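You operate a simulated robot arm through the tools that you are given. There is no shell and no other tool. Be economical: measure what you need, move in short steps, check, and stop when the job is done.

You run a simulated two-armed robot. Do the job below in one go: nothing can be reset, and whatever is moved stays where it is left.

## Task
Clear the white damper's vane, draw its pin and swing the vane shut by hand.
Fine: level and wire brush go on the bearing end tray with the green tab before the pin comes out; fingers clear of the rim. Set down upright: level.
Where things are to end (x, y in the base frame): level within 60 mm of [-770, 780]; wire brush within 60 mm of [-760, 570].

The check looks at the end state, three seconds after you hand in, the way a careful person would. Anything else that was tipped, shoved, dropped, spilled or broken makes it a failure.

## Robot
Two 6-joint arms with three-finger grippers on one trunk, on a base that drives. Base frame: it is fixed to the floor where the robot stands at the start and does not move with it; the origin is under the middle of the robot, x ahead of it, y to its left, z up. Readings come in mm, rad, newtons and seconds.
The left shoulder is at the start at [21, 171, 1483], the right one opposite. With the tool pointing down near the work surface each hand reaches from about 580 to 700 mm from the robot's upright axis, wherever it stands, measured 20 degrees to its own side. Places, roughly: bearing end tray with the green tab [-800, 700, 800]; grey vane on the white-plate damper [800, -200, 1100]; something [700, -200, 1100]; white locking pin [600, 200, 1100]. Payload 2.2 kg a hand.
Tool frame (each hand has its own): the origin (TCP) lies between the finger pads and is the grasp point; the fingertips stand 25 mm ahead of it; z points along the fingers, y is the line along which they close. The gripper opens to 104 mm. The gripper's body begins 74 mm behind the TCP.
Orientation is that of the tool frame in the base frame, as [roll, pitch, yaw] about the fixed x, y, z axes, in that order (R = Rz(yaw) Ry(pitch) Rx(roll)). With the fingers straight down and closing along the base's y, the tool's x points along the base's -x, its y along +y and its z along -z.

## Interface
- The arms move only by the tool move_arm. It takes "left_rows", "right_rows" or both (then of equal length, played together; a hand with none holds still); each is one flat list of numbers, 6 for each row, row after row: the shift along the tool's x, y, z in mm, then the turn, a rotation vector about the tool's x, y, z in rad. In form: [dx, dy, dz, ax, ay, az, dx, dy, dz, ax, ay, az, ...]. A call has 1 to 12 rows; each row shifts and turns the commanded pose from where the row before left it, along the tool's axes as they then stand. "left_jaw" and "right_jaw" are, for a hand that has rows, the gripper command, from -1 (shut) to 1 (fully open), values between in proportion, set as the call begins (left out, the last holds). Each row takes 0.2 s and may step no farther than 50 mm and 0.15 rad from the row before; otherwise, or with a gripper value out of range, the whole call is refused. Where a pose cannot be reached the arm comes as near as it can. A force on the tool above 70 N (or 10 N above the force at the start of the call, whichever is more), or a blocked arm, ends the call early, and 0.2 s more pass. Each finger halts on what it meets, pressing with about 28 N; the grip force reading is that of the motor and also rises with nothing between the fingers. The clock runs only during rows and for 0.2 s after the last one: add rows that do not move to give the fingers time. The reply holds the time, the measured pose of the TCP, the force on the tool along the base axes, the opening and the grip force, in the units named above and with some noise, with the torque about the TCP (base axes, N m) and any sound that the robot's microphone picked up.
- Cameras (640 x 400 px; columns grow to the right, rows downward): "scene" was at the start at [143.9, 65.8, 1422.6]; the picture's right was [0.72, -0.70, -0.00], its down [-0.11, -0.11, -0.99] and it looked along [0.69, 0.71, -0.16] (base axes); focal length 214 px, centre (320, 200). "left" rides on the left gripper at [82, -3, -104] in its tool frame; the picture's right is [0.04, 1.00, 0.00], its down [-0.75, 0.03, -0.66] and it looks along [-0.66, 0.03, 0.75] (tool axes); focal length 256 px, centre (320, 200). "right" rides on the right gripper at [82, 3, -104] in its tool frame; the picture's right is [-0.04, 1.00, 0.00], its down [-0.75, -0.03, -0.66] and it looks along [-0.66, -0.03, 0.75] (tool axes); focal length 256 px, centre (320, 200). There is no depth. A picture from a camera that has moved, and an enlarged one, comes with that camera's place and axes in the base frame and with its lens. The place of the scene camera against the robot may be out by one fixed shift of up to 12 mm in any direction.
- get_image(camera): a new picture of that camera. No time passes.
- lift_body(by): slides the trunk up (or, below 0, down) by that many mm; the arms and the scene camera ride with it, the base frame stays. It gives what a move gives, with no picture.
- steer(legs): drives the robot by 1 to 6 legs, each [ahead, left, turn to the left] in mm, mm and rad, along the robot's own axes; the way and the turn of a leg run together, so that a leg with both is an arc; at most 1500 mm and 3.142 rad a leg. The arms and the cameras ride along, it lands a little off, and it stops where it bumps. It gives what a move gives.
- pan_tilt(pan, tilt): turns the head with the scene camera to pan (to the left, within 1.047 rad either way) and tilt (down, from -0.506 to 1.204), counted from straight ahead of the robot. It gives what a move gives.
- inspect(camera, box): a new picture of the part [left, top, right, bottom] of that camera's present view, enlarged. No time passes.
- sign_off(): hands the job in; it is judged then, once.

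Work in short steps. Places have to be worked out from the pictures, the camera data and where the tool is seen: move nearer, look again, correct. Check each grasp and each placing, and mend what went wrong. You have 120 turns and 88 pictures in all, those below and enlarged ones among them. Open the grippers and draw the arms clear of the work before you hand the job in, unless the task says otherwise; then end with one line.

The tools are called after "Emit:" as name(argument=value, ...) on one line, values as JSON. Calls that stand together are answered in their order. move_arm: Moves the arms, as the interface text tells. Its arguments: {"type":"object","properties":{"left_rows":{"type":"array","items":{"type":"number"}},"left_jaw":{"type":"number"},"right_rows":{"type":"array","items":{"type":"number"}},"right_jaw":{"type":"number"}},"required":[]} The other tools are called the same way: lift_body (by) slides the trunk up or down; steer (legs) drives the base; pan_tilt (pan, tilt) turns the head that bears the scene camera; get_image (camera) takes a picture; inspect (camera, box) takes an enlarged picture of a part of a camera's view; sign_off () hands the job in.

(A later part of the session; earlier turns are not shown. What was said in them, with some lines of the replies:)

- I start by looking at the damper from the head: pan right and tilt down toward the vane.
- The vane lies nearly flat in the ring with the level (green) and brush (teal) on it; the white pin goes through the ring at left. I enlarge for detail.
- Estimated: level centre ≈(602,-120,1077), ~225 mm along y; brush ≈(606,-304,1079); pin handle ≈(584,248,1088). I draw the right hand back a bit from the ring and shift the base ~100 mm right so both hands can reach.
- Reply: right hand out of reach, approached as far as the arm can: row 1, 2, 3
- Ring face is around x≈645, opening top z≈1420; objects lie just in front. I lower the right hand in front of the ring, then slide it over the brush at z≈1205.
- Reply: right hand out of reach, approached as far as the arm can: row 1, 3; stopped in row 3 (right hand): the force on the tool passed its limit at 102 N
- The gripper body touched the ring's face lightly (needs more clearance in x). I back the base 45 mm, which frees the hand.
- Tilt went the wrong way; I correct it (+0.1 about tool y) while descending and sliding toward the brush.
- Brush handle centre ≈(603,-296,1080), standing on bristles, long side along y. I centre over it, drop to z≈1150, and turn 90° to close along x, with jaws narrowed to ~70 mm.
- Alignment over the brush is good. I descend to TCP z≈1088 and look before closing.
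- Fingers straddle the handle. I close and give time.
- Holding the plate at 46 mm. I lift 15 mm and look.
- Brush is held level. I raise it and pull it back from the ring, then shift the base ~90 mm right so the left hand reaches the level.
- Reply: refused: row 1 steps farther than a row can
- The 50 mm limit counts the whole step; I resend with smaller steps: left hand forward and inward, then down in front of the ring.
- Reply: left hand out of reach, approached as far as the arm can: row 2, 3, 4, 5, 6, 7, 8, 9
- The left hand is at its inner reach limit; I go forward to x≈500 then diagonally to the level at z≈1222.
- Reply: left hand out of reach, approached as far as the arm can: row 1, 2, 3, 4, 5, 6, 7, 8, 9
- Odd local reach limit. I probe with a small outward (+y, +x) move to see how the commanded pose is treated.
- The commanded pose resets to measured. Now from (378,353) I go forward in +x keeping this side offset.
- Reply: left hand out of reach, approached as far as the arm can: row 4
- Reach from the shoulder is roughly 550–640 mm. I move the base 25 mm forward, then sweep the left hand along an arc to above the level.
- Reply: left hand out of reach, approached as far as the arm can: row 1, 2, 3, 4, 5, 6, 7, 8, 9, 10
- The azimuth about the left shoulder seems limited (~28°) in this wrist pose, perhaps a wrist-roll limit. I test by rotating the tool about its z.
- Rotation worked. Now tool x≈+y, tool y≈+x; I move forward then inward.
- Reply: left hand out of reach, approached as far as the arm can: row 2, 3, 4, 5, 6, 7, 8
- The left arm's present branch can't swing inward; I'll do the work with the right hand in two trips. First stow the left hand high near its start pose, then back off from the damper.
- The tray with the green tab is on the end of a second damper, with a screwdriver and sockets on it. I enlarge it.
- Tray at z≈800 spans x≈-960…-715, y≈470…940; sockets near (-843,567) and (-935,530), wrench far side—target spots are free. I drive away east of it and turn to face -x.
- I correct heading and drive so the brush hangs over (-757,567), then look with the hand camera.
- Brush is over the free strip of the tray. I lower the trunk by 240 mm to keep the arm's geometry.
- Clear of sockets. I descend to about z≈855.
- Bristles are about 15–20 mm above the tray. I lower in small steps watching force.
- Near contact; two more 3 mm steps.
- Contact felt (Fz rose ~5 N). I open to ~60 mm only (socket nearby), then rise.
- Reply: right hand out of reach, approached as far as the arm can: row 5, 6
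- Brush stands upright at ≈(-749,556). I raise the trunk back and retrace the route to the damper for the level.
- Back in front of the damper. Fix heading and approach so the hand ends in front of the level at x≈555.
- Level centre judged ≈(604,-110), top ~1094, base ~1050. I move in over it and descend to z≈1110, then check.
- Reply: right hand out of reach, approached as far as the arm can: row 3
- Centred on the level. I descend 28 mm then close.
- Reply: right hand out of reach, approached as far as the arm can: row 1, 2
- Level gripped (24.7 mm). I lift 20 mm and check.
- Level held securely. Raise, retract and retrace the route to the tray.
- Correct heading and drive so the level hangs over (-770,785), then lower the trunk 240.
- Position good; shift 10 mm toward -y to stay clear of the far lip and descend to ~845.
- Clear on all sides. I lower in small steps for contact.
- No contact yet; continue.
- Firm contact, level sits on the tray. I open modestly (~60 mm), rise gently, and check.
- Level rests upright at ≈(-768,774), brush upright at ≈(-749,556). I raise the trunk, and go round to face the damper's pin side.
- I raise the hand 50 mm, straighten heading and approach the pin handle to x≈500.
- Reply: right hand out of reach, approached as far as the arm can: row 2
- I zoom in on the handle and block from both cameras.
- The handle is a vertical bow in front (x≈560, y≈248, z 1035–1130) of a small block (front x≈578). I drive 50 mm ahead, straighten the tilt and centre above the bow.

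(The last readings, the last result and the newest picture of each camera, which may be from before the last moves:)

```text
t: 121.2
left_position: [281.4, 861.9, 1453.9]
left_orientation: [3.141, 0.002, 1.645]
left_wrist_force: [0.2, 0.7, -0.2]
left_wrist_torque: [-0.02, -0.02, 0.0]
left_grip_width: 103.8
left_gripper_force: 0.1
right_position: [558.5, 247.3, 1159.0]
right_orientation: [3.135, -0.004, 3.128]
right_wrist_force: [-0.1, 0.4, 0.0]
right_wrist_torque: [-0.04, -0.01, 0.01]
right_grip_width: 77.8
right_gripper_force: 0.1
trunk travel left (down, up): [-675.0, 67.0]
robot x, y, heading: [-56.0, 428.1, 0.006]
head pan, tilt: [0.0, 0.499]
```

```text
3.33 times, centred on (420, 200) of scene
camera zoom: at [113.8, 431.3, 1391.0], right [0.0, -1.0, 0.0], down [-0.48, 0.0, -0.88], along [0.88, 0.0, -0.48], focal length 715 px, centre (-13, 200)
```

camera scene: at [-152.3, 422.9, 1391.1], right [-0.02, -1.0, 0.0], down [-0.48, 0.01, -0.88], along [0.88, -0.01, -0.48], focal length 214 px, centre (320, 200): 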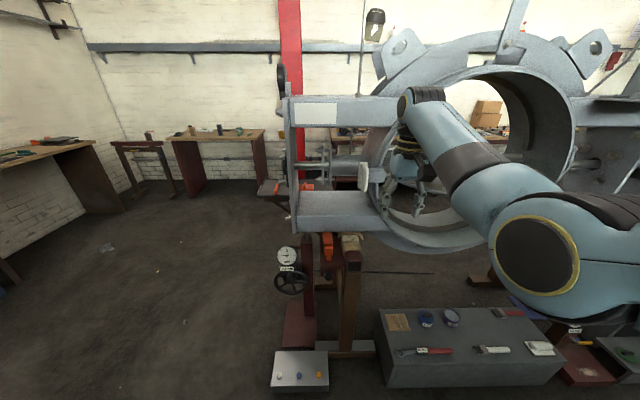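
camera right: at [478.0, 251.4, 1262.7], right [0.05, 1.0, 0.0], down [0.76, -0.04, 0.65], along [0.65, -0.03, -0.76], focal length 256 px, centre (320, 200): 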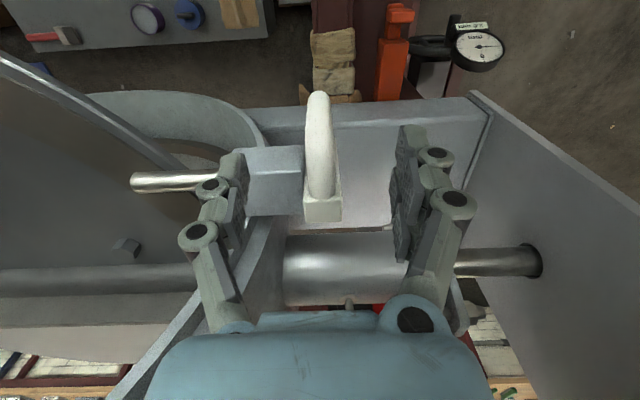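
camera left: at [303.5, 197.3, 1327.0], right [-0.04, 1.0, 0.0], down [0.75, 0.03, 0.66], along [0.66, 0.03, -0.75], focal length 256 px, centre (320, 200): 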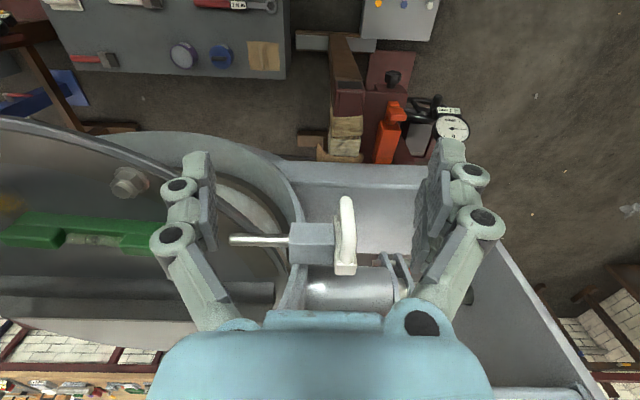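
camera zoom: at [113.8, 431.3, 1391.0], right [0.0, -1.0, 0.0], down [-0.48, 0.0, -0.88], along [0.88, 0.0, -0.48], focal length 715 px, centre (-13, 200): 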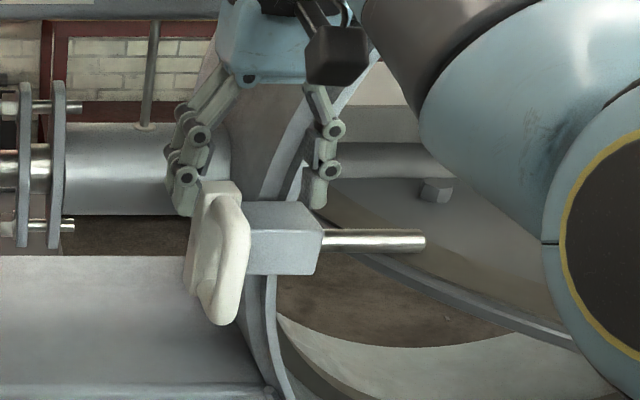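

Aligned in y. I lower to z≈1080 at x≈562 with jaws straddling the bow.

Emit:
move_arm(right_rows=[-1, 0, 25, 0, 0, 0, -1, 0, 25, 0, 0, 0, -1, 0, 20, 0, 0, 0, -1, 0, 9, 0, 0, 0])

Emit:
get_image(camera="right")

Emit:
inspect(camera="scene", box=[340, 140, 500, 260])

```text
t: 122.2
left_position: [280.2, 860.0, 1455.1]
left_orientation: [3.141, 0.001, 1.645]
left_wrist_force: [0.5, -0.9, 0.8]
left_wrist_torque: [0.03, 0.02, -0.01]
left_grip_width: 103.9
left_gripper_force: 0.1
right_position: [563.4, 247.1, 1081.2]
right_orientation: [3.136, -0.003, 3.128]
right_wrist_force: [0.0, 0.6, -0.5]
right_wrist_torque: [0.0, 0.01, -0.03]
right_grip_width: 77.9
right_gripper_force: 0.0
trunk travel left (down, up): [-675.0, 67.0]
robot x, y, heading: [-58.3, 432.7, 0.004]
head pan, tilt: [0.0, 0.499]
```

```text
34 pictures are left
camera right: at [481.9, 251.7, 1184.1], right [0.05, 1.0, 0.01], down [0.75, -0.04, 0.65], along [0.65, -0.03, -0.76], focal length 256 px, centre (320, 200)
```

right: 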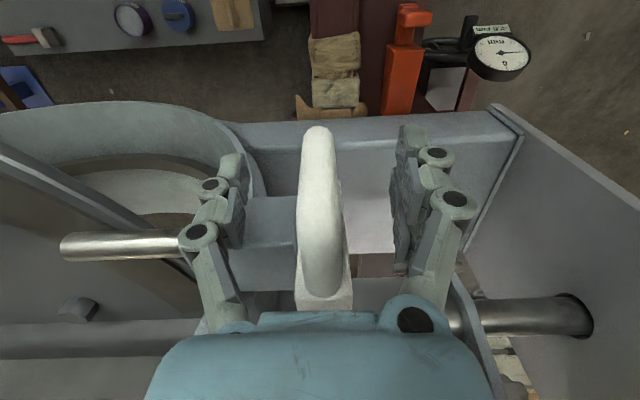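

```text
3.33 times, centred on (420, 200) of scene
camera zoom: at [112.9, 431.3, 1391.1], right [0.0, -1.0, 0.0], down [-0.48, 0.0, -0.88], along [0.88, 0.0, -0.48], focal length 715 px, centre (-13, 200)
```

zoom: 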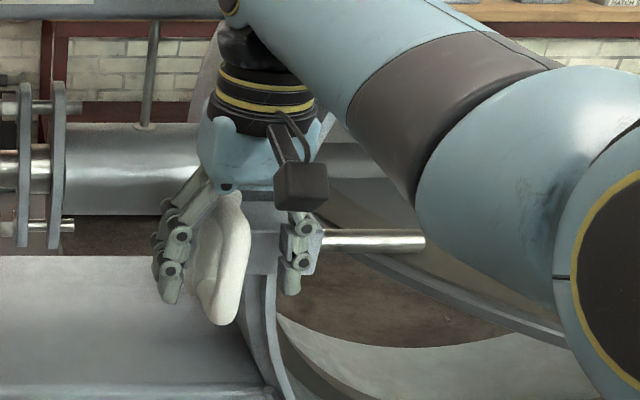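

Fingers straddle the bow, clear of the block. Close.

Emit:
move_arm(right_rows=[0, 0, 0, 0, 0, 0, 0, 0, 0, 0, 0, 0, 0, 0, 0, 0, 0, 0, 0, 0, 0, 0, 0, 0, 0, 0, 0, 0, 0, 0], right_jaw=-1)

Emit:
get_image(camera="right")

```text
t: 123.4
left_position: [280.0, 861.7, 1454.0]
left_orientation: [3.141, 0.001, 1.647]
left_wrist_force: [-0.2, -0.8, 0.1]
left_wrist_torque: [0.03, -0.02, 0.0]
left_grip_width: 104.0
left_gripper_force: 0.0
right_position: [562.6, 246.0, 1080.6]
right_orientation: [3.137, -0.001, 3.128]
right_wrist_force: [-0.4, -0.6, -2.0]
right_wrist_torque: [-0.01, -0.13, 0.06]
right_grip_width: 20.0
right_gripper_force: 44.8
trunk travel left (down, up): [-675.0, 67.0]
robot x, y, heading: [-56.1, 434.2, 0.001]
head pan, tilt: [0.0, 0.499]
```

```text
32 pictures are left
camera right: at [481.7, 251.5, 1184.3], right [0.05, 1.0, 0.0], down [0.75, -0.04, 0.65], along [0.65, -0.03, -0.76], focal length 256 px, centre (320, 200)
```

right: 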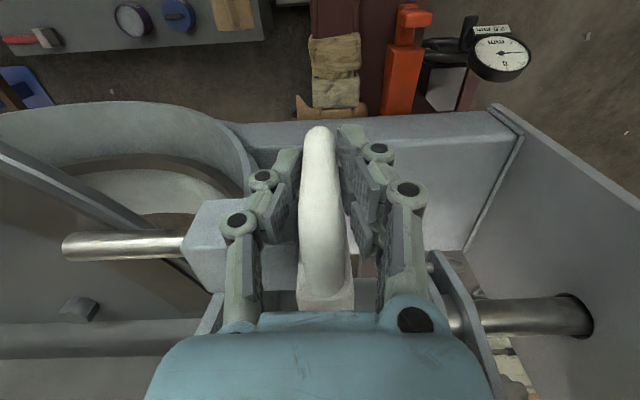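

Good grip. I pull 20 mm along +y and read the forces.

Emit:
move_arm(right_rows=[0, 5, 0, 0, 0, 0, 0, 7, 0, 0, 0, 0, 0, 8, 0, 0, 0, 0])

Emit:
get_image(camera="right")

```text
t: 124.2
left_position: [280.1, 861.1, 1454.2]
left_orientation: [-3.141, 0.001, 1.643]
left_wrist_force: [0.0, -0.4, -0.5]
left_wrist_torque: [0.01, -0.01, -0.02]
left_grip_width: 104.0
left_gripper_force: 0.0
right_position: [562.2, 266.7, 1080.8]
right_orientation: [3.135, -0.001, 3.127]
right_wrist_force: [1.2, -2.1, -3.9]
right_wrist_torque: [-0.03, -0.7, 0.07]
right_grip_width: 20.2
right_gripper_force: 44.8
trunk travel left (down, up): [-675.0, 67.0]
robot x, y, heading: [-56.4, 429.5, 0.008]
head pan, tilt: [0.0, 0.499]
```

```text
31 pictures are left
camera right: at [481.6, 271.4, 1184.3], right [0.05, 1.0, 0.01], down [0.75, -0.04, 0.65], along [0.65, -0.03, -0.76], focal length 256 px, centre (320, 200)
```

right: 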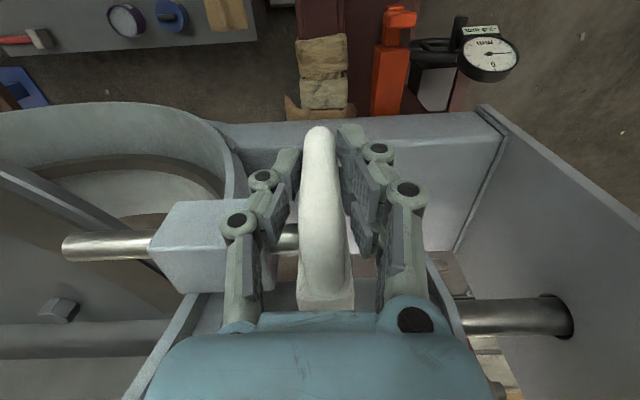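

The pin slides freely. I pull on 80 mm more and look where the tip is.

Emit:
move_arm(right_rows=[0, 20, 0, 0, 0, 0, 0, 20, 0, 0, 0, 0, 0, 20, 0, 0, 0, 0, 0, 20, 0, 0, 0, 0])

Emit:
get_image(camera="right")

Emit:
inspect(camera="scene", box=[320, 140, 520, 260])

```text
t: 125.2
left_position: [279.8, 850.3, 1457.7]
left_orientation: [3.141, -0.002, 1.643]
left_wrist_force: [-0.6, -1.3, 0.8]
left_wrist_torque: [0.03, -0.01, 0.01]
left_grip_width: 104.2
left_gripper_force: 0.1
right_position: [561.7, 331.6, 1081.7]
right_orientation: [3.141, -0.001, 3.118]
right_wrist_force: [-1.9, -37.4, 8.4]
right_wrist_torque: [-0.98, 0.81, 0.25]
right_grip_width: 20.1
right_gripper_force: 44.5
trunk travel left (down, up): [-675.0, 67.0]
robot x, y, heading: [-57.7, 433.8, -0.004]
head pan, tilt: [0.0, 0.499]
```

```text
30 pictures are left
camera right: at [481.3, 337.3, 1184.3], right [0.06, 1.0, 0.0], down [0.75, -0.05, 0.66], along [0.65, -0.04, -0.76], focal length 256 px, centre (320, 200)
```

right: 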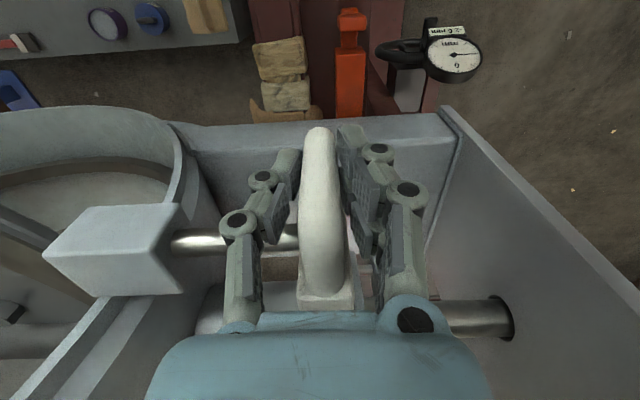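

```text
3.20 times, centred on (420, 200) of scene
camera zoom: at [111.5, 421.7, 1391.4], right [0.0, -1.0, -0.01], down [-0.48, 0.01, -0.88], along [0.88, 0.0, -0.48], focal length 686 px, centre (0, 200)
```

zoom: 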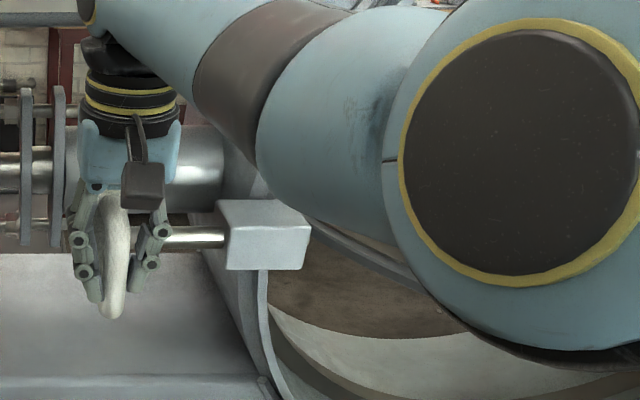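

The pin meets a captive stop at ~86 mm of travel; its tip is withdrawn past the block. I relax the pull, open, and check it stays.

Emit:
move_arm(right_rows=[0, -10, 0, 0, 0, 0, 0, 0, 0, 0, 0, 0])

Emit:
move_arm(right_rows=[0, 0, 0, 0, 0, 0, 0, 0, 0, 0, 0, 0, 0, 0, 0, 0, 0, 0], right_jaw=0.0)

Emit:
get_image(camera="right")

```text
t: 125.8
left_position: [278.8, 856.4, 1456.0]
left_orientation: [3.141, -0.002, 1.647]
left_wrist_force: [0.6, 0.1, -0.3]
left_wrist_torque: [-0.01, 0.0, -0.02]
left_grip_width: 103.9
left_gripper_force: 0.0
right_position: [561.0, 331.0, 1081.0]
right_orientation: [3.138, -0.003, 3.125]
right_wrist_force: [-6.0, -29.4, 3.5]
right_wrist_torque: [-0.53, 0.1, 0.24]
right_grip_width: 20.3
right_gripper_force: 45.2
trunk travel left (down, up): [-675.0, 67.0]
robot x, y, heading: [-59.0, 435.3, 0.002]
head pan, tilt: [0.0, 0.499]
```

```text
t: 126.6
left_position: [280.1, 862.1, 1454.3]
left_orientation: [3.141, 0.002, 1.647]
left_wrist_force: [0.1, 0.7, -0.5]
left_wrist_torque: [-0.02, 0.02, -0.01]
left_grip_width: 104.1
left_gripper_force: 0.1
right_position: [562.8, 338.1, 1081.2]
right_orientation: [3.138, -0.002, 3.128]
right_wrist_force: [-0.1, 0.1, 0.7]
right_wrist_torque: [-0.02, 0.0, 0.02]
right_grip_width: 51.8
right_gripper_force: 0.0
trunk travel left (down, up): [-675.0, 67.0]
robot x, y, heading: [-58.1, 432.5, 0.001]
head pan, tilt: [0.0, 0.499]
```

```text
28 pictures are left
camera right: at [482.3, 343.2, 1184.5], right [0.05, 1.0, 0.01], down [0.75, -0.04, 0.65], along [0.65, -0.03, -0.76], focal length 256 px, centre (320, 200)
```

right: 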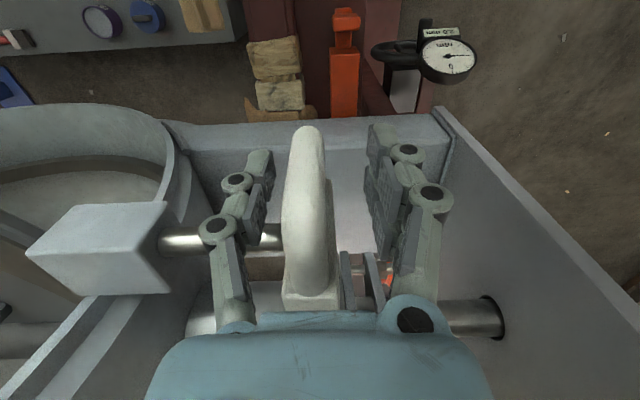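

Pin stays drawn at the stop. I raise the hand off it, back away, and go in front of the vane to look at it.

Emit:
move_arm(right_rows=[0, 0, -35, 0, 0, 0, 0, 0, -35, 0, 0, 0, 0, 0, -30, 0, 0, 0])

Emit:
steer(legs=[[-290, 0, 0], [0, -385, 0]])

Emit:
pan_tilt(pan=0.0, tilt=0.4)

Emit:
get_image(camera="scene")

```text
t: 127.4
left_position: [281.1, 860.7, 1454.4]
left_orientation: [3.14, 0.003, 1.646]
left_wrist_force: [0.2, 0.0, 0.3]
left_wrist_torque: [0.03, 0.01, 0.01]
left_grip_width: 103.9
left_gripper_force: 0.1
right_position: [561.2, 335.9, 1182.3]
right_orientation: [3.136, -0.003, 3.126]
right_wrist_force: [0.3, 0.3, 0.1]
right_wrist_torque: [-0.01, 0.02, 0.06]
right_grip_width: 52.1
right_gripper_force: 0.0
trunk travel left (down, up): [-675.0, 67.0]
robot x, y, heading: [-56.4, 432.0, 0.001]
head pan, tilt: [0.0, 0.499]
```

```text
t: 131.4
left_position: [-3.6, 473.7, 1453.3]
left_orientation: [-3.141, 0.0, 1.641]
left_wrist_force: [-0.6, 0.5, 0.0]
left_wrist_torque: [0.0, -0.03, 0.01]
left_grip_width: 103.9
left_gripper_force: 0.0
right_position: [274.7, -51.6, 1181.3]
right_orientation: [3.137, -0.001, 3.123]
right_wrist_force: [0.2, 0.5, 0.0]
right_wrist_torque: [-0.03, 0.01, -0.01]
right_grip_width: 52.1
right_gripper_force: 0.1
trunk travel left (down, up): [-675.0, 67.0]
robot x, y, heading: [-344.5, 49.4, -0.008]
head pan, tilt: [0.0, 0.499]
```

```text
t: 132.1
left_position: [-3.6, 473.5, 1454.2]
left_orientation: [3.141, 0.003, 1.64]
left_wrist_force: [0.8, 0.3, 0.7]
left_wrist_torque: [0.02, 0.03, -0.01]
left_grip_width: 104.0
left_gripper_force: 0.1
right_position: [275.0, -53.0, 1178.8]
right_orientation: [3.136, -0.001, 3.123]
right_wrist_force: [0.2, -0.5, 0.4]
right_wrist_torque: [0.0, 0.0, 0.02]
right_grip_width: 51.9
right_gripper_force: 0.1
trunk travel left (down, up): [-675.0, 67.0]
robot x, y, heading: [-346.5, 45.9, -0.004]
head pan, tilt: [0.0, 0.4]
```

```text
27 pictures are left
camera scene: at [-172.2, 45.0, 1400.2], right [0.0, -1.0, 0.0], down [-0.39, 0.0, -0.92], along [0.92, 0.0, -0.39], focal length 214 px, centre (320, 200)
```

scene: 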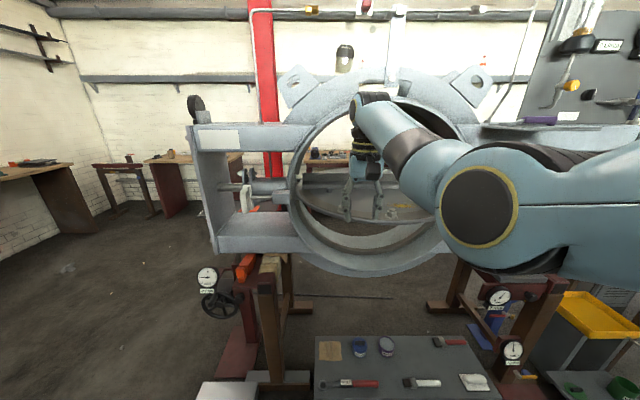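

Clear in front. I now turn the hand to point forward (fingers closed), swinging it down in free space at x<400, to z≈985.

Emit:
move_arm(right_rows=[-24, 0, 33, 0, -0.131, 0, -17.9, 0, 32.6, 0, -0.131, 0, -11.8, 0, 29.5, 0, -0.131, 0, -4.3, 0, 26.2, 0, -0.131, 0, 0.6, 0, 21, 0, -0.131, 0, 4.7, 0, 15.3, 0, -0.131, 0, 10.6, 0, 8.4, 0, -0.131, 0, 12.2, 0, 0.5, 0, -0.131, 0, 15.6, 0, -8.9, 0, -0.131, 0, 14.8, 0, -18.8, 0, -0.131, 0, 13.7, 0, -30.1, 0, -0.131, 0, 12, 0, -45.2, 0, -0.131, 0], right_jaw=-1)

Emit:
get_image(camera="scene")

```text
t: 134.9
left_position: [-3.0, 474.4, 1453.6]
left_orientation: [-3.141, 0.001, 1.643]
left_wrist_force: [-0.6, 0.3, 0.3]
left_wrist_torque: [0.0, -0.02, 0.01]
left_grip_width: 103.7
left_gripper_force: 0.2
right_position: [265.9, -115.9, 993.8]
right_orientation: [-1.98, 1.459, -2.045]
right_wrist_force: [0.5, -0.5, 0.7]
right_wrist_torque: [0.04, -0.02, 0.0]
right_grip_width: 0.0
right_gripper_force: 28.2
right hand out of reach, approached as far as the arm can: row 10
trunk travel left (down, up): [-675.0, 67.0]
robot x, y, heading: [-343.8, 46.9, -0.002]
head pan, tilt: [0.0, 0.4]
stopped in row 12 (right hand): the arm was blocked; the commanded pose is now the measured one
```

```text
26 pictures are left
camera scene: at [-170.9, 46.1, 1400.1], right [0.0, -1.0, 0.0], down [-0.39, 0.0, -0.92], along [0.92, 0.0, -0.39], focal length 214 px, centre (320, 200)
```

scene: 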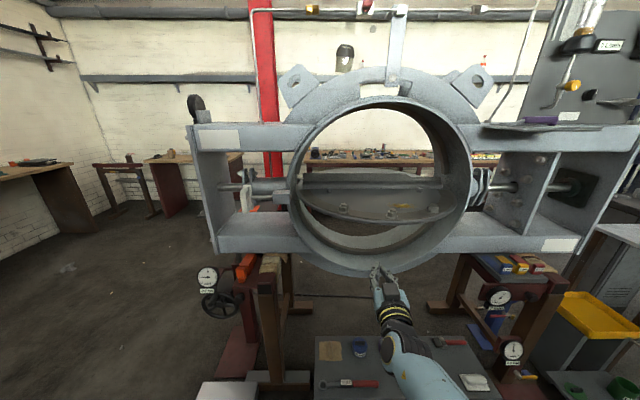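

The hand now points forward, fingers closed, below vane level. I lower the body 25 mm and drive ahead so the fingertips go beneath the near half of the vane (y≈-120, between bolts).

Emit:
lift_body(by=-25)

Emit:
steer(legs=[[170, 0, 0]])

Emit:
get_image(camera="right")

Emit:
pan_tilt(pan=-0.1, tilt=0.6)

Emit:
get_image(camera="scene")

```text
t: 135.6
left_position: [-5.8, 474.0, 1429.1]
left_orientation: [3.139, 0.002, 1.642]
left_wrist_force: [-1.3, 0.0, -0.7]
left_wrist_torque: [-0.04, -0.01, 0.01]
left_grip_width: 103.8
left_gripper_force: 0.1
right_position: [263.8, -117.3, 969.5]
right_orientation: [-1.978, 1.457, -2.042]
right_wrist_force: [0.4, -1.1, 0.4]
right_wrist_torque: [0.03, 0.0, 0.01]
right_grip_width: 0.4
right_gripper_force: 28.3
trunk travel left (down, up): [-650.0, 92.0]
robot x, y, heading: [-340.2, 47.4, -0.004]
head pan, tilt: [0.0, 0.4]
```

```text
t: 137.1
left_position: [166.5, 473.3, 1427.8]
left_orientation: [-3.141, 0.003, 1.641]
left_wrist_force: [-0.2, -0.6, -0.6]
left_wrist_torque: [-0.01, 0.01, 0.01]
left_grip_width: 103.9
left_gripper_force: 0.0
right_position: [435.0, -116.3, 969.9]
right_orientation: [-1.984, 1.456, -2.054]
right_wrist_force: [-0.9, 0.6, -0.2]
right_wrist_torque: [-0.01, -0.03, 0.0]
right_grip_width: 0.1
right_gripper_force: 28.5
trunk travel left (down, up): [-650.0, 92.0]
robot x, y, heading: [-178.5, 45.7, 0.002]
head pan, tilt: [0.0, 0.4]
```

```text
25 pictures are left
camera right: at [328.3, -113.7, 891.8], right [0.07, 1.0, -0.06], down [-0.62, 0.09, 0.78], along [0.78, -0.01, 0.62], focal length 256 px, centre (320, 200)
```

right: 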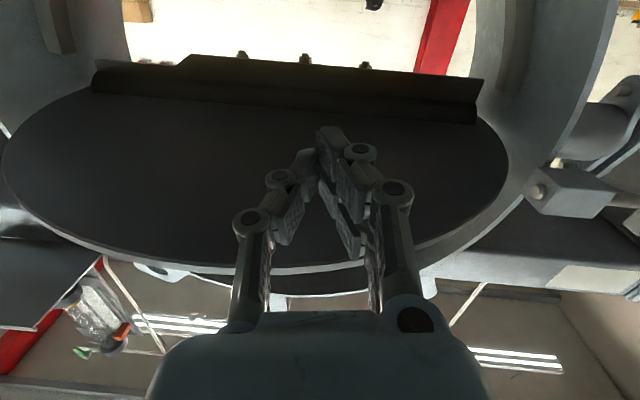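

```text
t: 137.8
left_position: [164.2, 472.9, 1428.1]
left_orientation: [3.142, 0.001, 1.64]
left_wrist_force: [-0.9, -0.2, -0.6]
left_wrist_torque: [0.01, 0.01, 0.0]
left_grip_width: 104.0
left_gripper_force: 0.0
right_position: [435.4, -117.8, 968.4]
right_orientation: [-1.979, 1.456, -2.045]
right_wrist_force: [-0.3, 0.1, -0.1]
right_wrist_torque: [-0.04, 0.03, -0.02]
right_grip_width: 0.0
right_gripper_force: 27.6
trunk travel left (down, up): [-650.0, 92.0]
robot x, y, heading: [-173.4, 45.9, -0.0]
head pan, tilt: [-0.099, 0.6]
```

```text
24 pictures are left
camera scene: at [-7.4, 36.1, 1357.1], right [-0.1, -0.99, 0.0], down [-0.56, 0.06, -0.83], along [0.82, -0.08, -0.56], focal length 214 px, centre (320, 200)
```

scene: 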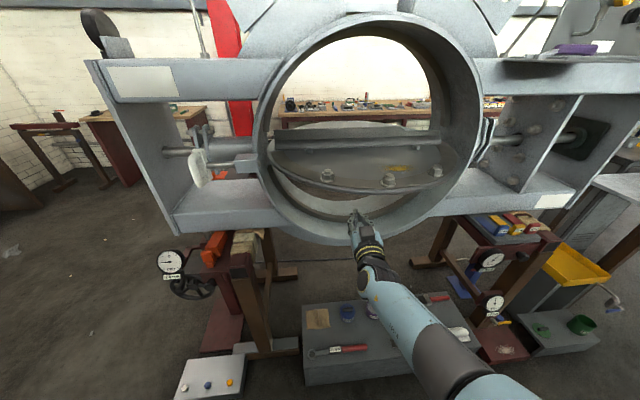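

Underside is smooth and clear. I drive 80 mm ahead so the tips are at x≈540 beneath the vane.

Emit:
steer(legs=[[80, 0, 0]])

Emit:
move_arm(right_rows=[-15, 0, 0, 0, 0, 0, -15, 0, 0, 0, 0, 0])

Emit:
get_image(camera="right")

```text
t: 138.8
left_position: [247.2, 474.1, 1429.1]
left_orientation: [-3.141, 0.003, 1.641]
left_wrist_force: [1.6, -0.6, -0.7]
left_wrist_torque: [-0.03, 0.03, 0.01]
left_grip_width: 104.0
left_gripper_force: 0.0
right_position: [515.4, -118.1, 968.5]
right_orientation: [-1.988, 1.455, -2.056]
right_wrist_force: [0.4, -0.1, -0.3]
right_wrist_torque: [0.01, -0.03, 0.0]
right_grip_width: 0.1
right_gripper_force: 27.6
trunk travel left (down, up): [-650.0, 92.0]
robot x, y, heading: [-93.3, 45.1, -0.004]
head pan, tilt: [-0.099, 0.6]
```

```text
t: 139.4
left_position: [246.1, 472.3, 1428.9]
left_orientation: [-3.141, 0.002, 1.641]
left_wrist_force: [0.4, -0.3, -0.1]
left_wrist_torque: [0.01, 0.0, 0.02]
left_grip_width: 104.2
left_gripper_force: 0.0
right_position: [519.8, -123.3, 1001.0]
right_orientation: [-1.887, 1.444, -1.961]
right_wrist_force: [0.8, 0.2, 0.2]
right_wrist_torque: [0.02, 0.03, 0.0]
right_grip_width: 0.0
right_gripper_force: 27.5
trunk travel left (down, up): [-650.0, 92.0]
robot x, y, heading: [-94.5, 45.3, 0.0]
head pan, tilt: [-0.099, 0.6]
```

```text
23 pictures are left
camera right: at [413.5, -121.1, 923.2], right [0.07, 0.99, -0.08], down [-0.62, 0.11, 0.78], along [0.78, 0.0, 0.62], focal length 256 px, centre (320, 200)
```

right: 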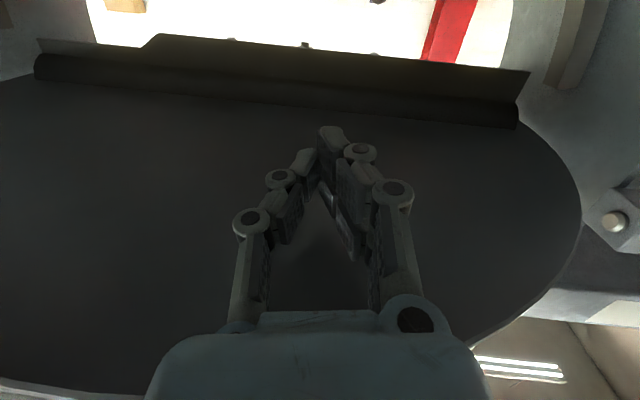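

No contact yet at z≈1001. I go on raising in 10 mm rows and read the force.

Emit:
move_arm(right_rows=[-10, 0, 0, 0, 0, 0, -10, 0, 0, 0, 0, 0, -10, 0, 0, 0, 0, 0, -10, 0, 0, 0, 0, 0, -10, 0, 0, 0, 0, 0])

Emit:
get_image(camera="scene")

```text
t: 140.7
left_position: [245.7, 473.8, 1427.6]
left_orientation: [3.141, 0.003, 1.641]
left_wrist_force: [0.0, 0.4, -0.3]
left_wrist_torque: [-0.03, -0.02, -0.04]
left_grip_width: 104.1
left_gripper_force: 0.1
right_position: [521.2, -134.3, 1049.0]
right_orientation: [-1.78, 1.416, -1.857]
right_wrist_force: [-0.8, 5.3, -7.8]
right_wrist_torque: [-0.08, -0.54, -0.3]
right_grip_width: 0.0
right_gripper_force: 27.9
trunk travel left (down, up): [-650.0, 92.0]
robot x, y, heading: [-94.5, 45.6, -0.005]
head pan, tilt: [-0.099, 0.6]
```

```text
22 pictures are left
camera scene: at [73.3, 36.0, 1357.0], right [-0.1, -0.99, 0.0], down [-0.56, 0.06, -0.82], along [0.82, -0.08, -0.57], focal length 214 px, centre (320, 200)
```

scene: 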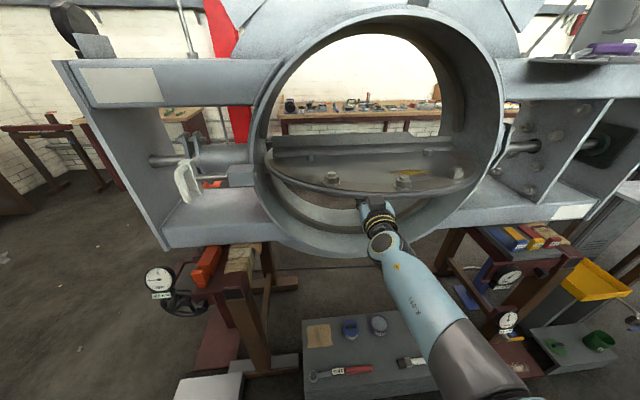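

Contact made (Fz≈-8 N) and the vane begins to lift. I follow an arc around the shaft (≈x 725, z 1060).

Emit:
move_arm(right_rows=[-15.8, -2.4, 0.2, 0, 0, 0, -15.9, -2.3, 1.6, 0, 0, 0, -15.8, -2.1, 3, 0, 0, 0, -15.4, -2, 4.4, 0, 0, 0])

Emit:
get_image(camera="scene")

```text
t: 141.8
left_position: [245.1, 472.6, 1429.4]
left_orientation: [3.139, 0.002, 1.641]
left_wrist_force: [-0.2, -0.7, -0.2]
left_wrist_torque: [-0.04, 0.0, -0.03]
left_grip_width: 104.0
left_gripper_force: 0.1
right_position: [526.9, -146.0, 1098.1]
right_orientation: [-1.87, 1.383, -1.951]
right_wrist_force: [0.4, 0.6, -2.6]
right_wrist_torque: [-0.01, 0.04, -0.02]
right_grip_width: 0.0
right_gripper_force: 28.3
trunk travel left (down, up): [-650.0, 92.0]
robot x, y, heading: [-90.2, 44.3, -0.002]
head pan, tilt: [-0.099, 0.6]
stopped in row 4 (right hand): the arm was blocked; the commanded pose is now the measured one
```

```text
21 pictures are left
camera scene: at [72.1, 35.6, 1357.3], right [-0.1, -0.99, 0.0], down [-0.56, 0.06, -0.83], along [0.82, -0.08, -0.56], focal length 214 px, centre (320, 200)
```

scene: 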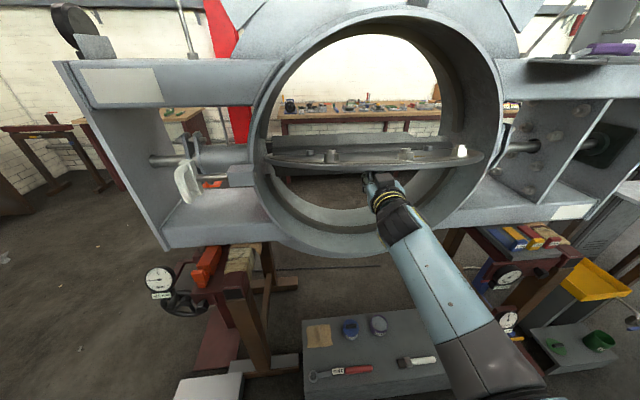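

The vane rises; the arm hit a joint limit, so I continue by lifting the trunk and driving forward alternately.

Emit:
lift_body(by=45)

Emit:
steer(legs=[[25, 0, 0]])

Emit:
lift_body(by=45)

Emit:
get_image(camera="scene")

```text
t: 142.7
left_position: [244.6, 471.9, 1475.5]
left_orientation: [3.141, 0.002, 1.64]
left_wrist_force: [-0.4, -0.9, -0.4]
left_wrist_torque: [0.05, 0.01, -0.01]
left_grip_width: 104.1
left_gripper_force: 0.1
right_position: [525.7, -144.8, 1144.8]
right_orientation: [-1.85, 1.383, -1.929]
right_wrist_force: [-1.9, -0.1, -3.7]
right_wrist_torque: [0.0, -0.2, 0.04]
right_grip_width: 0.0
right_gripper_force: 27.9
trunk travel left (down, up): [-695.0, 47.0]
robot x, y, heading: [-95.8, 44.9, -0.006]
head pan, tilt: [-0.099, 0.6]
```

```text
t: 143.5
left_position: [267.8, 473.3, 1474.9]
left_orientation: [3.141, 0.001, 1.641]
left_wrist_force: [0.0, 0.7, 0.4]
left_wrist_torque: [0.0, 0.0, -0.02]
left_grip_width: 104.2
left_gripper_force: 0.0
right_position: [551.0, -145.2, 1144.5]
right_orientation: [-1.853, 1.384, -1.934]
right_wrist_force: [-8.9, 1.6, -5.6]
right_wrist_torque: [-0.05, -0.02, 0.06]
right_grip_width: 0.0
right_gripper_force: 28.2
trunk travel left (down, up): [-695.0, 47.0]
robot x, y, heading: [-69.0, 44.8, -0.003]
head pan, tilt: [-0.099, 0.6]
```

```text
t: 144.4
left_position: [270.4, 472.7, 1518.7]
left_orientation: [3.142, 0.002, 1.641]
left_wrist_force: [-0.2, -0.6, 0.6]
left_wrist_torque: [0.01, -0.06, -0.02]
left_grip_width: 104.0
left_gripper_force: 0.1
right_position: [553.1, -144.7, 1192.7]
right_orientation: [-1.819, 1.386, -1.897]
right_wrist_force: [-4.1, -0.7, -1.6]
right_wrist_torque: [-0.02, -0.02, 0.01]
right_grip_width: 0.1
right_gripper_force: 28.1
trunk travel left (down, up): [-740.0, 2.0]
robot x, y, heading: [-72.8, 45.5, -0.002]
head pan, tilt: [-0.099, 0.6]
```

```text
20 pictures are left
camera scene: at [96.3, 35.6, 1447.6], right [-0.1, -0.99, 0.0], down [-0.56, 0.06, -0.83], along [0.82, -0.08, -0.56], focal length 214 px, centre (320, 200)
```

scene: 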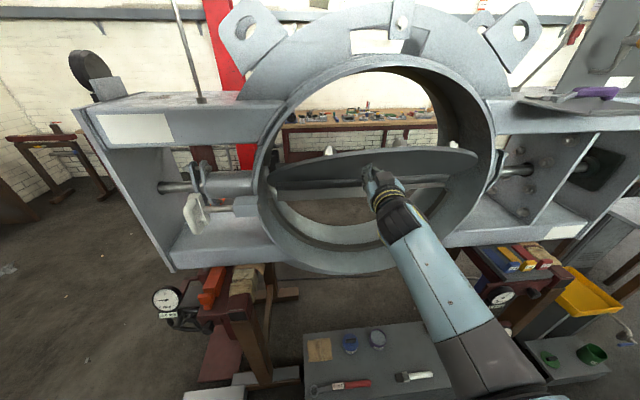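

Vane is ~45° up. I drive ahead 60 mm pushing on its face.

Emit:
steer(legs=[[60, 0, 0]])

Emit:
get_image(camera="scene")

```text
t: 145.4
left_position: [328.3, 474.6, 1519.3]
left_orientation: [-3.142, 0.001, 1.641]
left_wrist_force: [0.8, 1.1, -0.3]
left_wrist_torque: [-0.01, -0.01, 0.0]
left_grip_width: 104.0
left_gripper_force: 0.0
right_position: [610.9, -144.7, 1193.4]
right_orientation: [-1.828, 1.386, -1.909]
right_wrist_force: [-0.4, -0.2, 1.2]
right_wrist_torque: [0.0, 0.03, -0.01]
right_grip_width: 0.2
right_gripper_force: 27.8
trunk travel left (down, up): [-740.0, 2.0]
robot x, y, heading: [-10.3, 48.0, 0.0]
head pan, tilt: [-0.099, 0.6]
```

```text
19 pictures are left
camera scene: at [155.9, 36.1, 1447.5], right [-0.1, -0.99, 0.0], down [-0.56, 0.06, -0.83], along [0.82, -0.08, -0.56], focal length 214 px, centre (320, 200)
```

scene: 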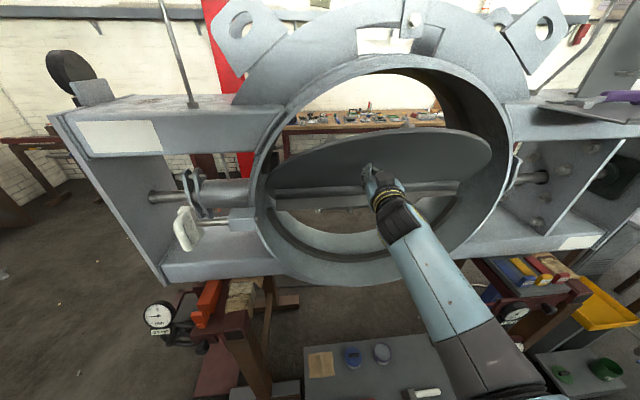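

About 58° now. I push on with the arm, +60 mm forward and slightly up.

Emit:
move_arm(right_rows=[-3, 0, 15, 0, 0, 0, -3, 0, 15, 0, 0, 0, -3, 0, 15, 0, 0, 0, -3, 0, 12, 0, 0, 0])

Emit:
get_image(camera="scene")

```text
t: 146.4
left_position: [326.3, 473.2, 1520.2]
left_orientation: [3.138, 0.003, 1.641]
left_wrist_force: [1.2, -0.5, 0.1]
left_wrist_torque: [0.01, -0.01, 0.02]
left_grip_width: 103.7
left_gripper_force: 0.1
right_position: [670.6, -146.9, 1204.1]
right_orientation: [-1.814, 1.388, -1.891]
right_wrist_force: [-18.1, 2.0, 0.5]
right_wrist_torque: [-0.01, -0.37, 0.19]
right_grip_width: 0.2
right_gripper_force: 28.4
trunk travel left (down, up): [-740.0, 2.0]
robot x, y, heading: [-10.7, 46.6, 0.002]
head pan, tilt: [-0.099, 0.6]
```

```text
18 pictures are left
camera scene: at [155.0, 36.2, 1447.6], right [-0.1, -0.99, 0.0], down [-0.56, 0.06, -0.83], along [0.82, -0.08, -0.56], focal length 214 px, centre (320, 200)
```

scene: 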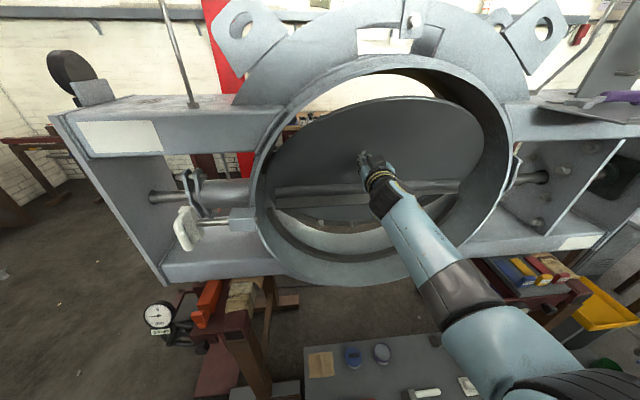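

Nearly shut. I push a bit more in 8 mm steps.

Emit:
move_arm(right_rows=[0, 0, 8, 0, 0, 0, 0, 0, 8, 0, 0, 0, 0, 0, 8, 0, 0, 0])

Emit:
inspect(camera="scene", box=[230, 40, 530, 290])

```text
t: 147.2
left_position: [326.4, 473.3, 1519.6]
left_orientation: [3.137, 0.001, 1.643]
left_wrist_force: [0.2, -0.2, -0.3]
left_wrist_torque: [-0.02, -0.01, 0.01]
left_grip_width: 104.2
left_gripper_force: 0.1
right_position: [693.6, -148.1, 1200.7]
right_orientation: [-1.819, 1.387, -1.898]
right_wrist_force: [-19.9, 0.8, 3.8]
right_wrist_torque: [0.03, -0.49, 0.22]
right_grip_width: 0.0
right_gripper_force: 27.9
trunk travel left (down, up): [-740.0, 2.0]
robot x, y, heading: [-2.6, 43.3, -0.001]
head pan, tilt: [-0.099, 0.6]
```

```text
1.60 times, centred on (380, 165) of scene
camera zoom: at [154.5, 36.2, 1447.6], right [-0.1, -0.99, 0.0], down [-0.56, 0.06, -0.83], along [0.82, -0.08, -0.56], focal length 343 px, centre (224, 256)
```

zoom: 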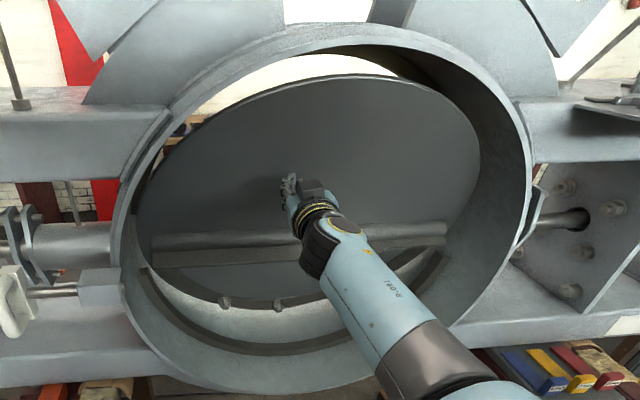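

A gap remains at top; keep pushing.

Emit:
move_arm(right_rows=[-2, 0, 10, 0, 0, 0, -2, 0, 10, 0, 0, 0, -2, 0, 10, 0, 0, 0])

Emit:
inspect(camera="scene", box=[230, 40, 530, 290])

```text
t: 148.0
left_position: [325.5, 474.8, 1519.2]
left_orientation: [3.138, 0.003, 1.642]
left_wrist_force: [-0.3, 0.5, -0.9]
left_wrist_torque: [-0.04, 0.03, -0.03]
left_grip_width: 104.0
left_gripper_force: 0.0
right_position: [724.5, -150.7, 1206.6]
right_orientation: [-1.812, 1.386, -1.89]
right_wrist_force: [-18.7, 4.5, 5.4]
right_wrist_torque: [-0.05, -0.56, 0.25]
right_grip_width: 0.3
right_gripper_force: 28.1
trunk travel left (down, up): [-740.0, 2.0]
robot x, y, heading: [-10.3, 45.5, 0.002]
head pan, tilt: [-0.099, 0.6]
```

```text
1.60 times, centred on (380, 165) of scene
camera zoom: at [154.4, 37.0, 1447.7], right [-0.1, -0.99, 0.0], down [-0.56, 0.06, -0.83], along [0.82, -0.08, -0.56], focal length 343 px, centre (224, 256)
```

zoom: 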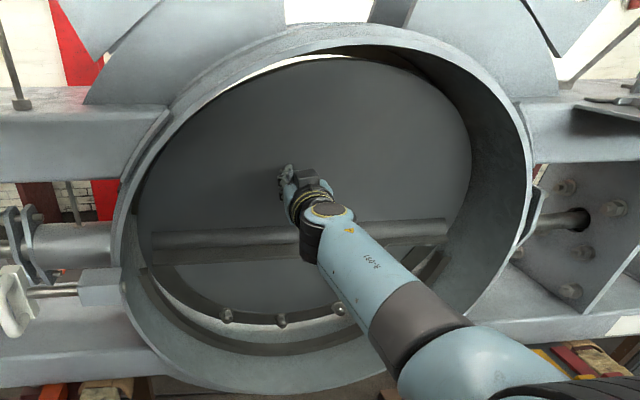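

Nearly there; another 24 mm.

Emit:
move_arm(right_rows=[-1, 0, 8, 0, 0, 0, -1, 0, 8, 0, 0, 0, -1, 0, 8, 0, 0, 0])

Emit:
inspect(camera="scene", box=[230, 40, 530, 290])

```text
t: 148.8
left_position: [325.7, 475.0, 1520.1]
left_orientation: [3.137, 0.005, 1.642]
left_wrist_force: [0.1, 0.2, 0.2]
left_wrist_torque: [0.01, 0.05, 0.02]
left_grip_width: 103.9
left_gripper_force: 0.0
right_position: [747.2, -149.4, 1209.5]
right_orientation: [-1.815, 1.385, -1.894]
right_wrist_force: [-17.6, 7.5, 6.1]
right_wrist_torque: [-0.07, -0.49, 0.34]
right_grip_width: 0.0
right_gripper_force: 28.2
trunk travel left (down, up): [-740.0, 2.0]
robot x, y, heading: [-12.2, 42.2, -0.007]
head pan, tilt: [-0.099, 0.6]
```

```text
1.60 times, centred on (380, 165) of scene
camera zoom: at [154.7, 37.5, 1447.6], right [-0.1, -0.99, 0.0], down [-0.56, 0.06, -0.83], along [0.82, -0.08, -0.56], focal length 343 px, centre (224, 256)
```

zoom: 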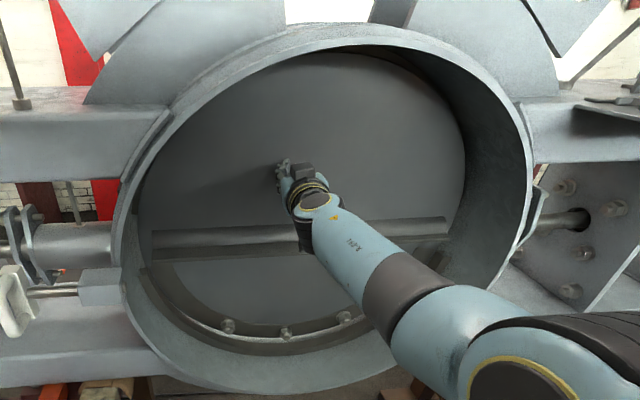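

Visually almost seated; I push until it stops firmly.

Emit:
move_arm(right_rows=[0, 0, 5, 0, 0, 0, 0, 0, 5, 0, 0, 0, 0, 0, 5, 0, 0, 0])

Emit:
inspect(camera="scene", box=[230, 40, 530, 290])

```text
t: 149.6
left_position: [321.2, 476.2, 1520.1]
left_orientation: [3.135, 0.004, 1.642]
left_wrist_force: [0.5, -0.4, 0.3]
left_wrist_torque: [0.0, 0.0, -0.03]
left_grip_width: 104.1
left_gripper_force: 0.1
right_position: [758.4, -151.5, 1210.3]
right_orientation: [-1.808, 1.385, -1.885]
right_wrist_force: [-29.4, 11.2, 9.7]
right_wrist_torque: [-0.11, -0.85, 0.54]
right_grip_width: 0.0
right_gripper_force: 27.8
trunk travel left (down, up): [-740.0, 2.0]
robot x, y, heading: [-6.9, 48.1, 0.001]
head pan, tilt: [-0.099, 0.6]
```

```text
1.60 times, centred on (380, 165) of scene
camera zoom: at [150.9, 38.3, 1448.0], right [-0.1, -0.99, 0.0], down [-0.56, 0.06, -0.83], along [0.82, -0.08, -0.56], focal length 343 px, centre (224, 256)
```

zoom: 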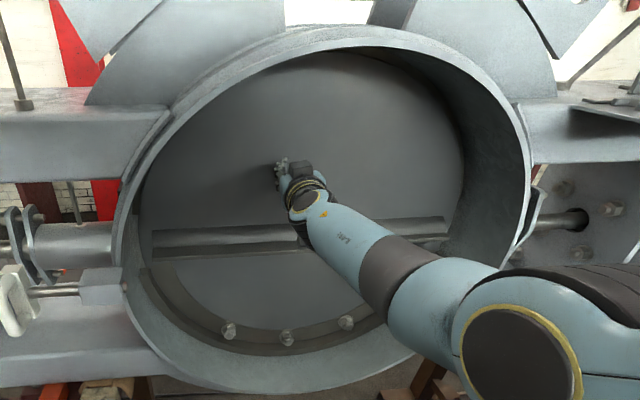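

Resistance is rising; one more small push to confirm the seat.

Emit:
move_arm(right_rows=[0, 0, 4, 0, 0, 0, 0, 0, 4, 0, 0, 0])

```text
t: 150.2
left_position: [316.2, 475.7, 1522.4]
left_orientation: [3.132, 0.007, 1.641]
left_wrist_force: [0.2, -0.1, -0.3]
left_wrist_torque: [-0.01, 0.02, 0.02]
left_grip_width: 104.0
left_gripper_force: 0.0
right_position: [758.5, -151.6, 1208.3]
right_orientation: [-1.808, 1.384, -1.889]
right_wrist_force: [-63.2, 12.6, 6.9]
right_wrist_torque: [-0.14, -1.4, 0.9]
right_grip_width: 0.0
right_gripper_force: 27.9
trunk travel left (down, up): [-740.0, 2.0]
robot x, y, heading: [-9.7, 44.7, -0.002]
head pan, tilt: [-0.099, 0.6]
```

Seated hard (63 N, no movement). I withdraw the hand straight back and then the base, and check that the vane stays.

Emit:
move_arm(right_rows=[0, 0, -10, 0, 0, 0, 0, 0, -20, 0, 0, 0])

Emit:
steer(legs=[[-330, 0, 0]])

Emit:
pan_tilt(pan=0.0, tilt=0.45)

Emit:
inspect(camera="scene", box=[170, 60, 570, 310])

```text
t: 150.8
left_position: [329.7, 471.5, 1519.9]
left_orientation: [3.141, 0.003, 1.641]
left_wrist_force: [-0.6, -0.1, -0.8]
left_wrist_torque: [0.0, -0.02, -0.02]
left_grip_width: 104.0
left_gripper_force: 0.1
right_position: [742.1, -154.0, 1206.0]
right_orientation: [-1.827, 1.386, -1.906]
right_wrist_force: [-0.6, -0.8, -0.2]
right_wrist_torque: [0.0, 0.0, 0.04]
right_grip_width: 0.1
right_gripper_force: 28.5
trunk travel left (down, up): [-740.0, 2.0]
robot x, y, heading: [-7.8, 47.2, -0.003]
head pan, tilt: [-0.099, 0.6]
```

```text
t: 153.0
left_position: [-0.4, 473.7, 1519.8]
left_orientation: [-3.14, 0.002, 1.642]
left_wrist_force: [0.1, -0.1, -0.2]
left_wrist_torque: [-0.02, 0.0, -0.03]
left_grip_width: 104.3
left_gripper_force: 0.0
right_position: [412.7, -149.7, 1206.1]
right_orientation: [-1.837, 1.386, -1.915]
right_wrist_force: [-0.2, -0.8, -0.8]
right_wrist_torque: [-0.02, -0.03, 0.02]
right_grip_width: 0.0
right_gripper_force: 27.9
trunk travel left (down, up): [-740.0, 2.0]
robot x, y, heading: [-338.1, 43.0, 0.002]
head pan, tilt: [-0.099, 0.6]
```

```text
t: 153.7
left_position: [-1.3, 474.4, 1520.2]
left_orientation: [3.138, 0.001, 1.644]
left_wrist_force: [-0.3, -0.2, -0.6]
left_wrist_torque: [-0.01, -0.03, -0.03]
left_grip_width: 103.9
left_gripper_force: 0.1
right_position: [411.6, -148.7, 1206.5]
right_orientation: [-1.835, 1.386, -1.912]
right_wrist_force: [-0.7, 0.0, 0.5]
right_wrist_torque: [0.02, -0.03, 0.03]
right_grip_width: 0.0
right_gripper_force: 27.9
trunk travel left (down, up): [-740.0, 2.0]
robot x, y, heading: [-340.2, 44.4, 0.001]
head pan, tilt: [0.0, 0.45]
```

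```text
1.60 times, centred on (370, 185) of scene
camera zoom: at [-168.5, 44.9, 1460.8], right [0.0, -1.0, 0.0], down [-0.44, 0.0, -0.9], along [0.9, 0.0, -0.44], focal length 343 px, centre (240, 224)
```

zoom: 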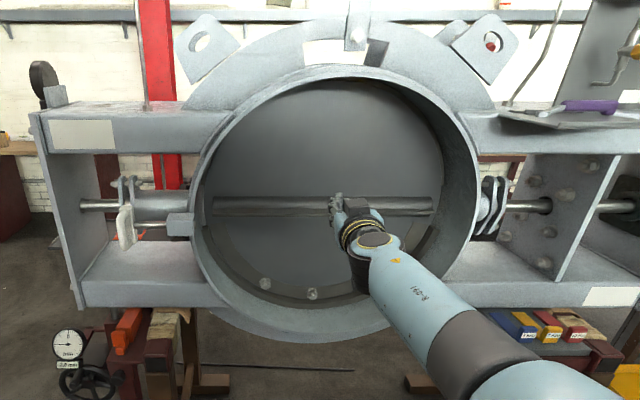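

The vane is shut and stays; the pin remains drawn. I open the right gripper, clear of the work, then hand in.

Emit:
move_arm(right_rows=[0, 0, 0, 0, 0, 0, 0, 0, 0, 0, 0, 0, 0, 0, 0, 0, 0, 0, 0, 0, 0, 0, 0, 0], right_jaw=1)

Emit:
sign_off()

```text
t: 154.7
left_position: [-0.8, 472.8, 1519.0]
left_orientation: [3.14, 0.002, 1.645]
left_wrist_force: [-0.1, -0.3, -0.2]
left_wrist_torque: [-0.01, -0.02, -0.01]
left_grip_width: 104.1
left_gripper_force: 0.1
right_position: [412.1, -148.2, 1206.8]
right_orientation: [-1.838, 1.384, -1.915]
right_wrist_force: [-0.5, 0.1, 0.0]
right_wrist_torque: [-0.01, -0.02, 0.0]
right_grip_width: 104.0
right_gripper_force: 0.0
trunk travel left (down, up): [-740.0, 2.0]
robot x, y, heading: [-337.9, 45.2, 0.005]
head pan, tilt: [0.0, 0.45]
```

```text
The job is handed in.
```

The job is handed in: the level (upright, about [-768, 774]) and the wire brush (about [-749, 556]) are on the green-tab tray, the pin was then drawn to its stop, and the vane is pushed shut against its seat. Early on, the right gripper bumped the ring's face (about 102 N), with no damage seen. I did not look at the tray again after leaving it.
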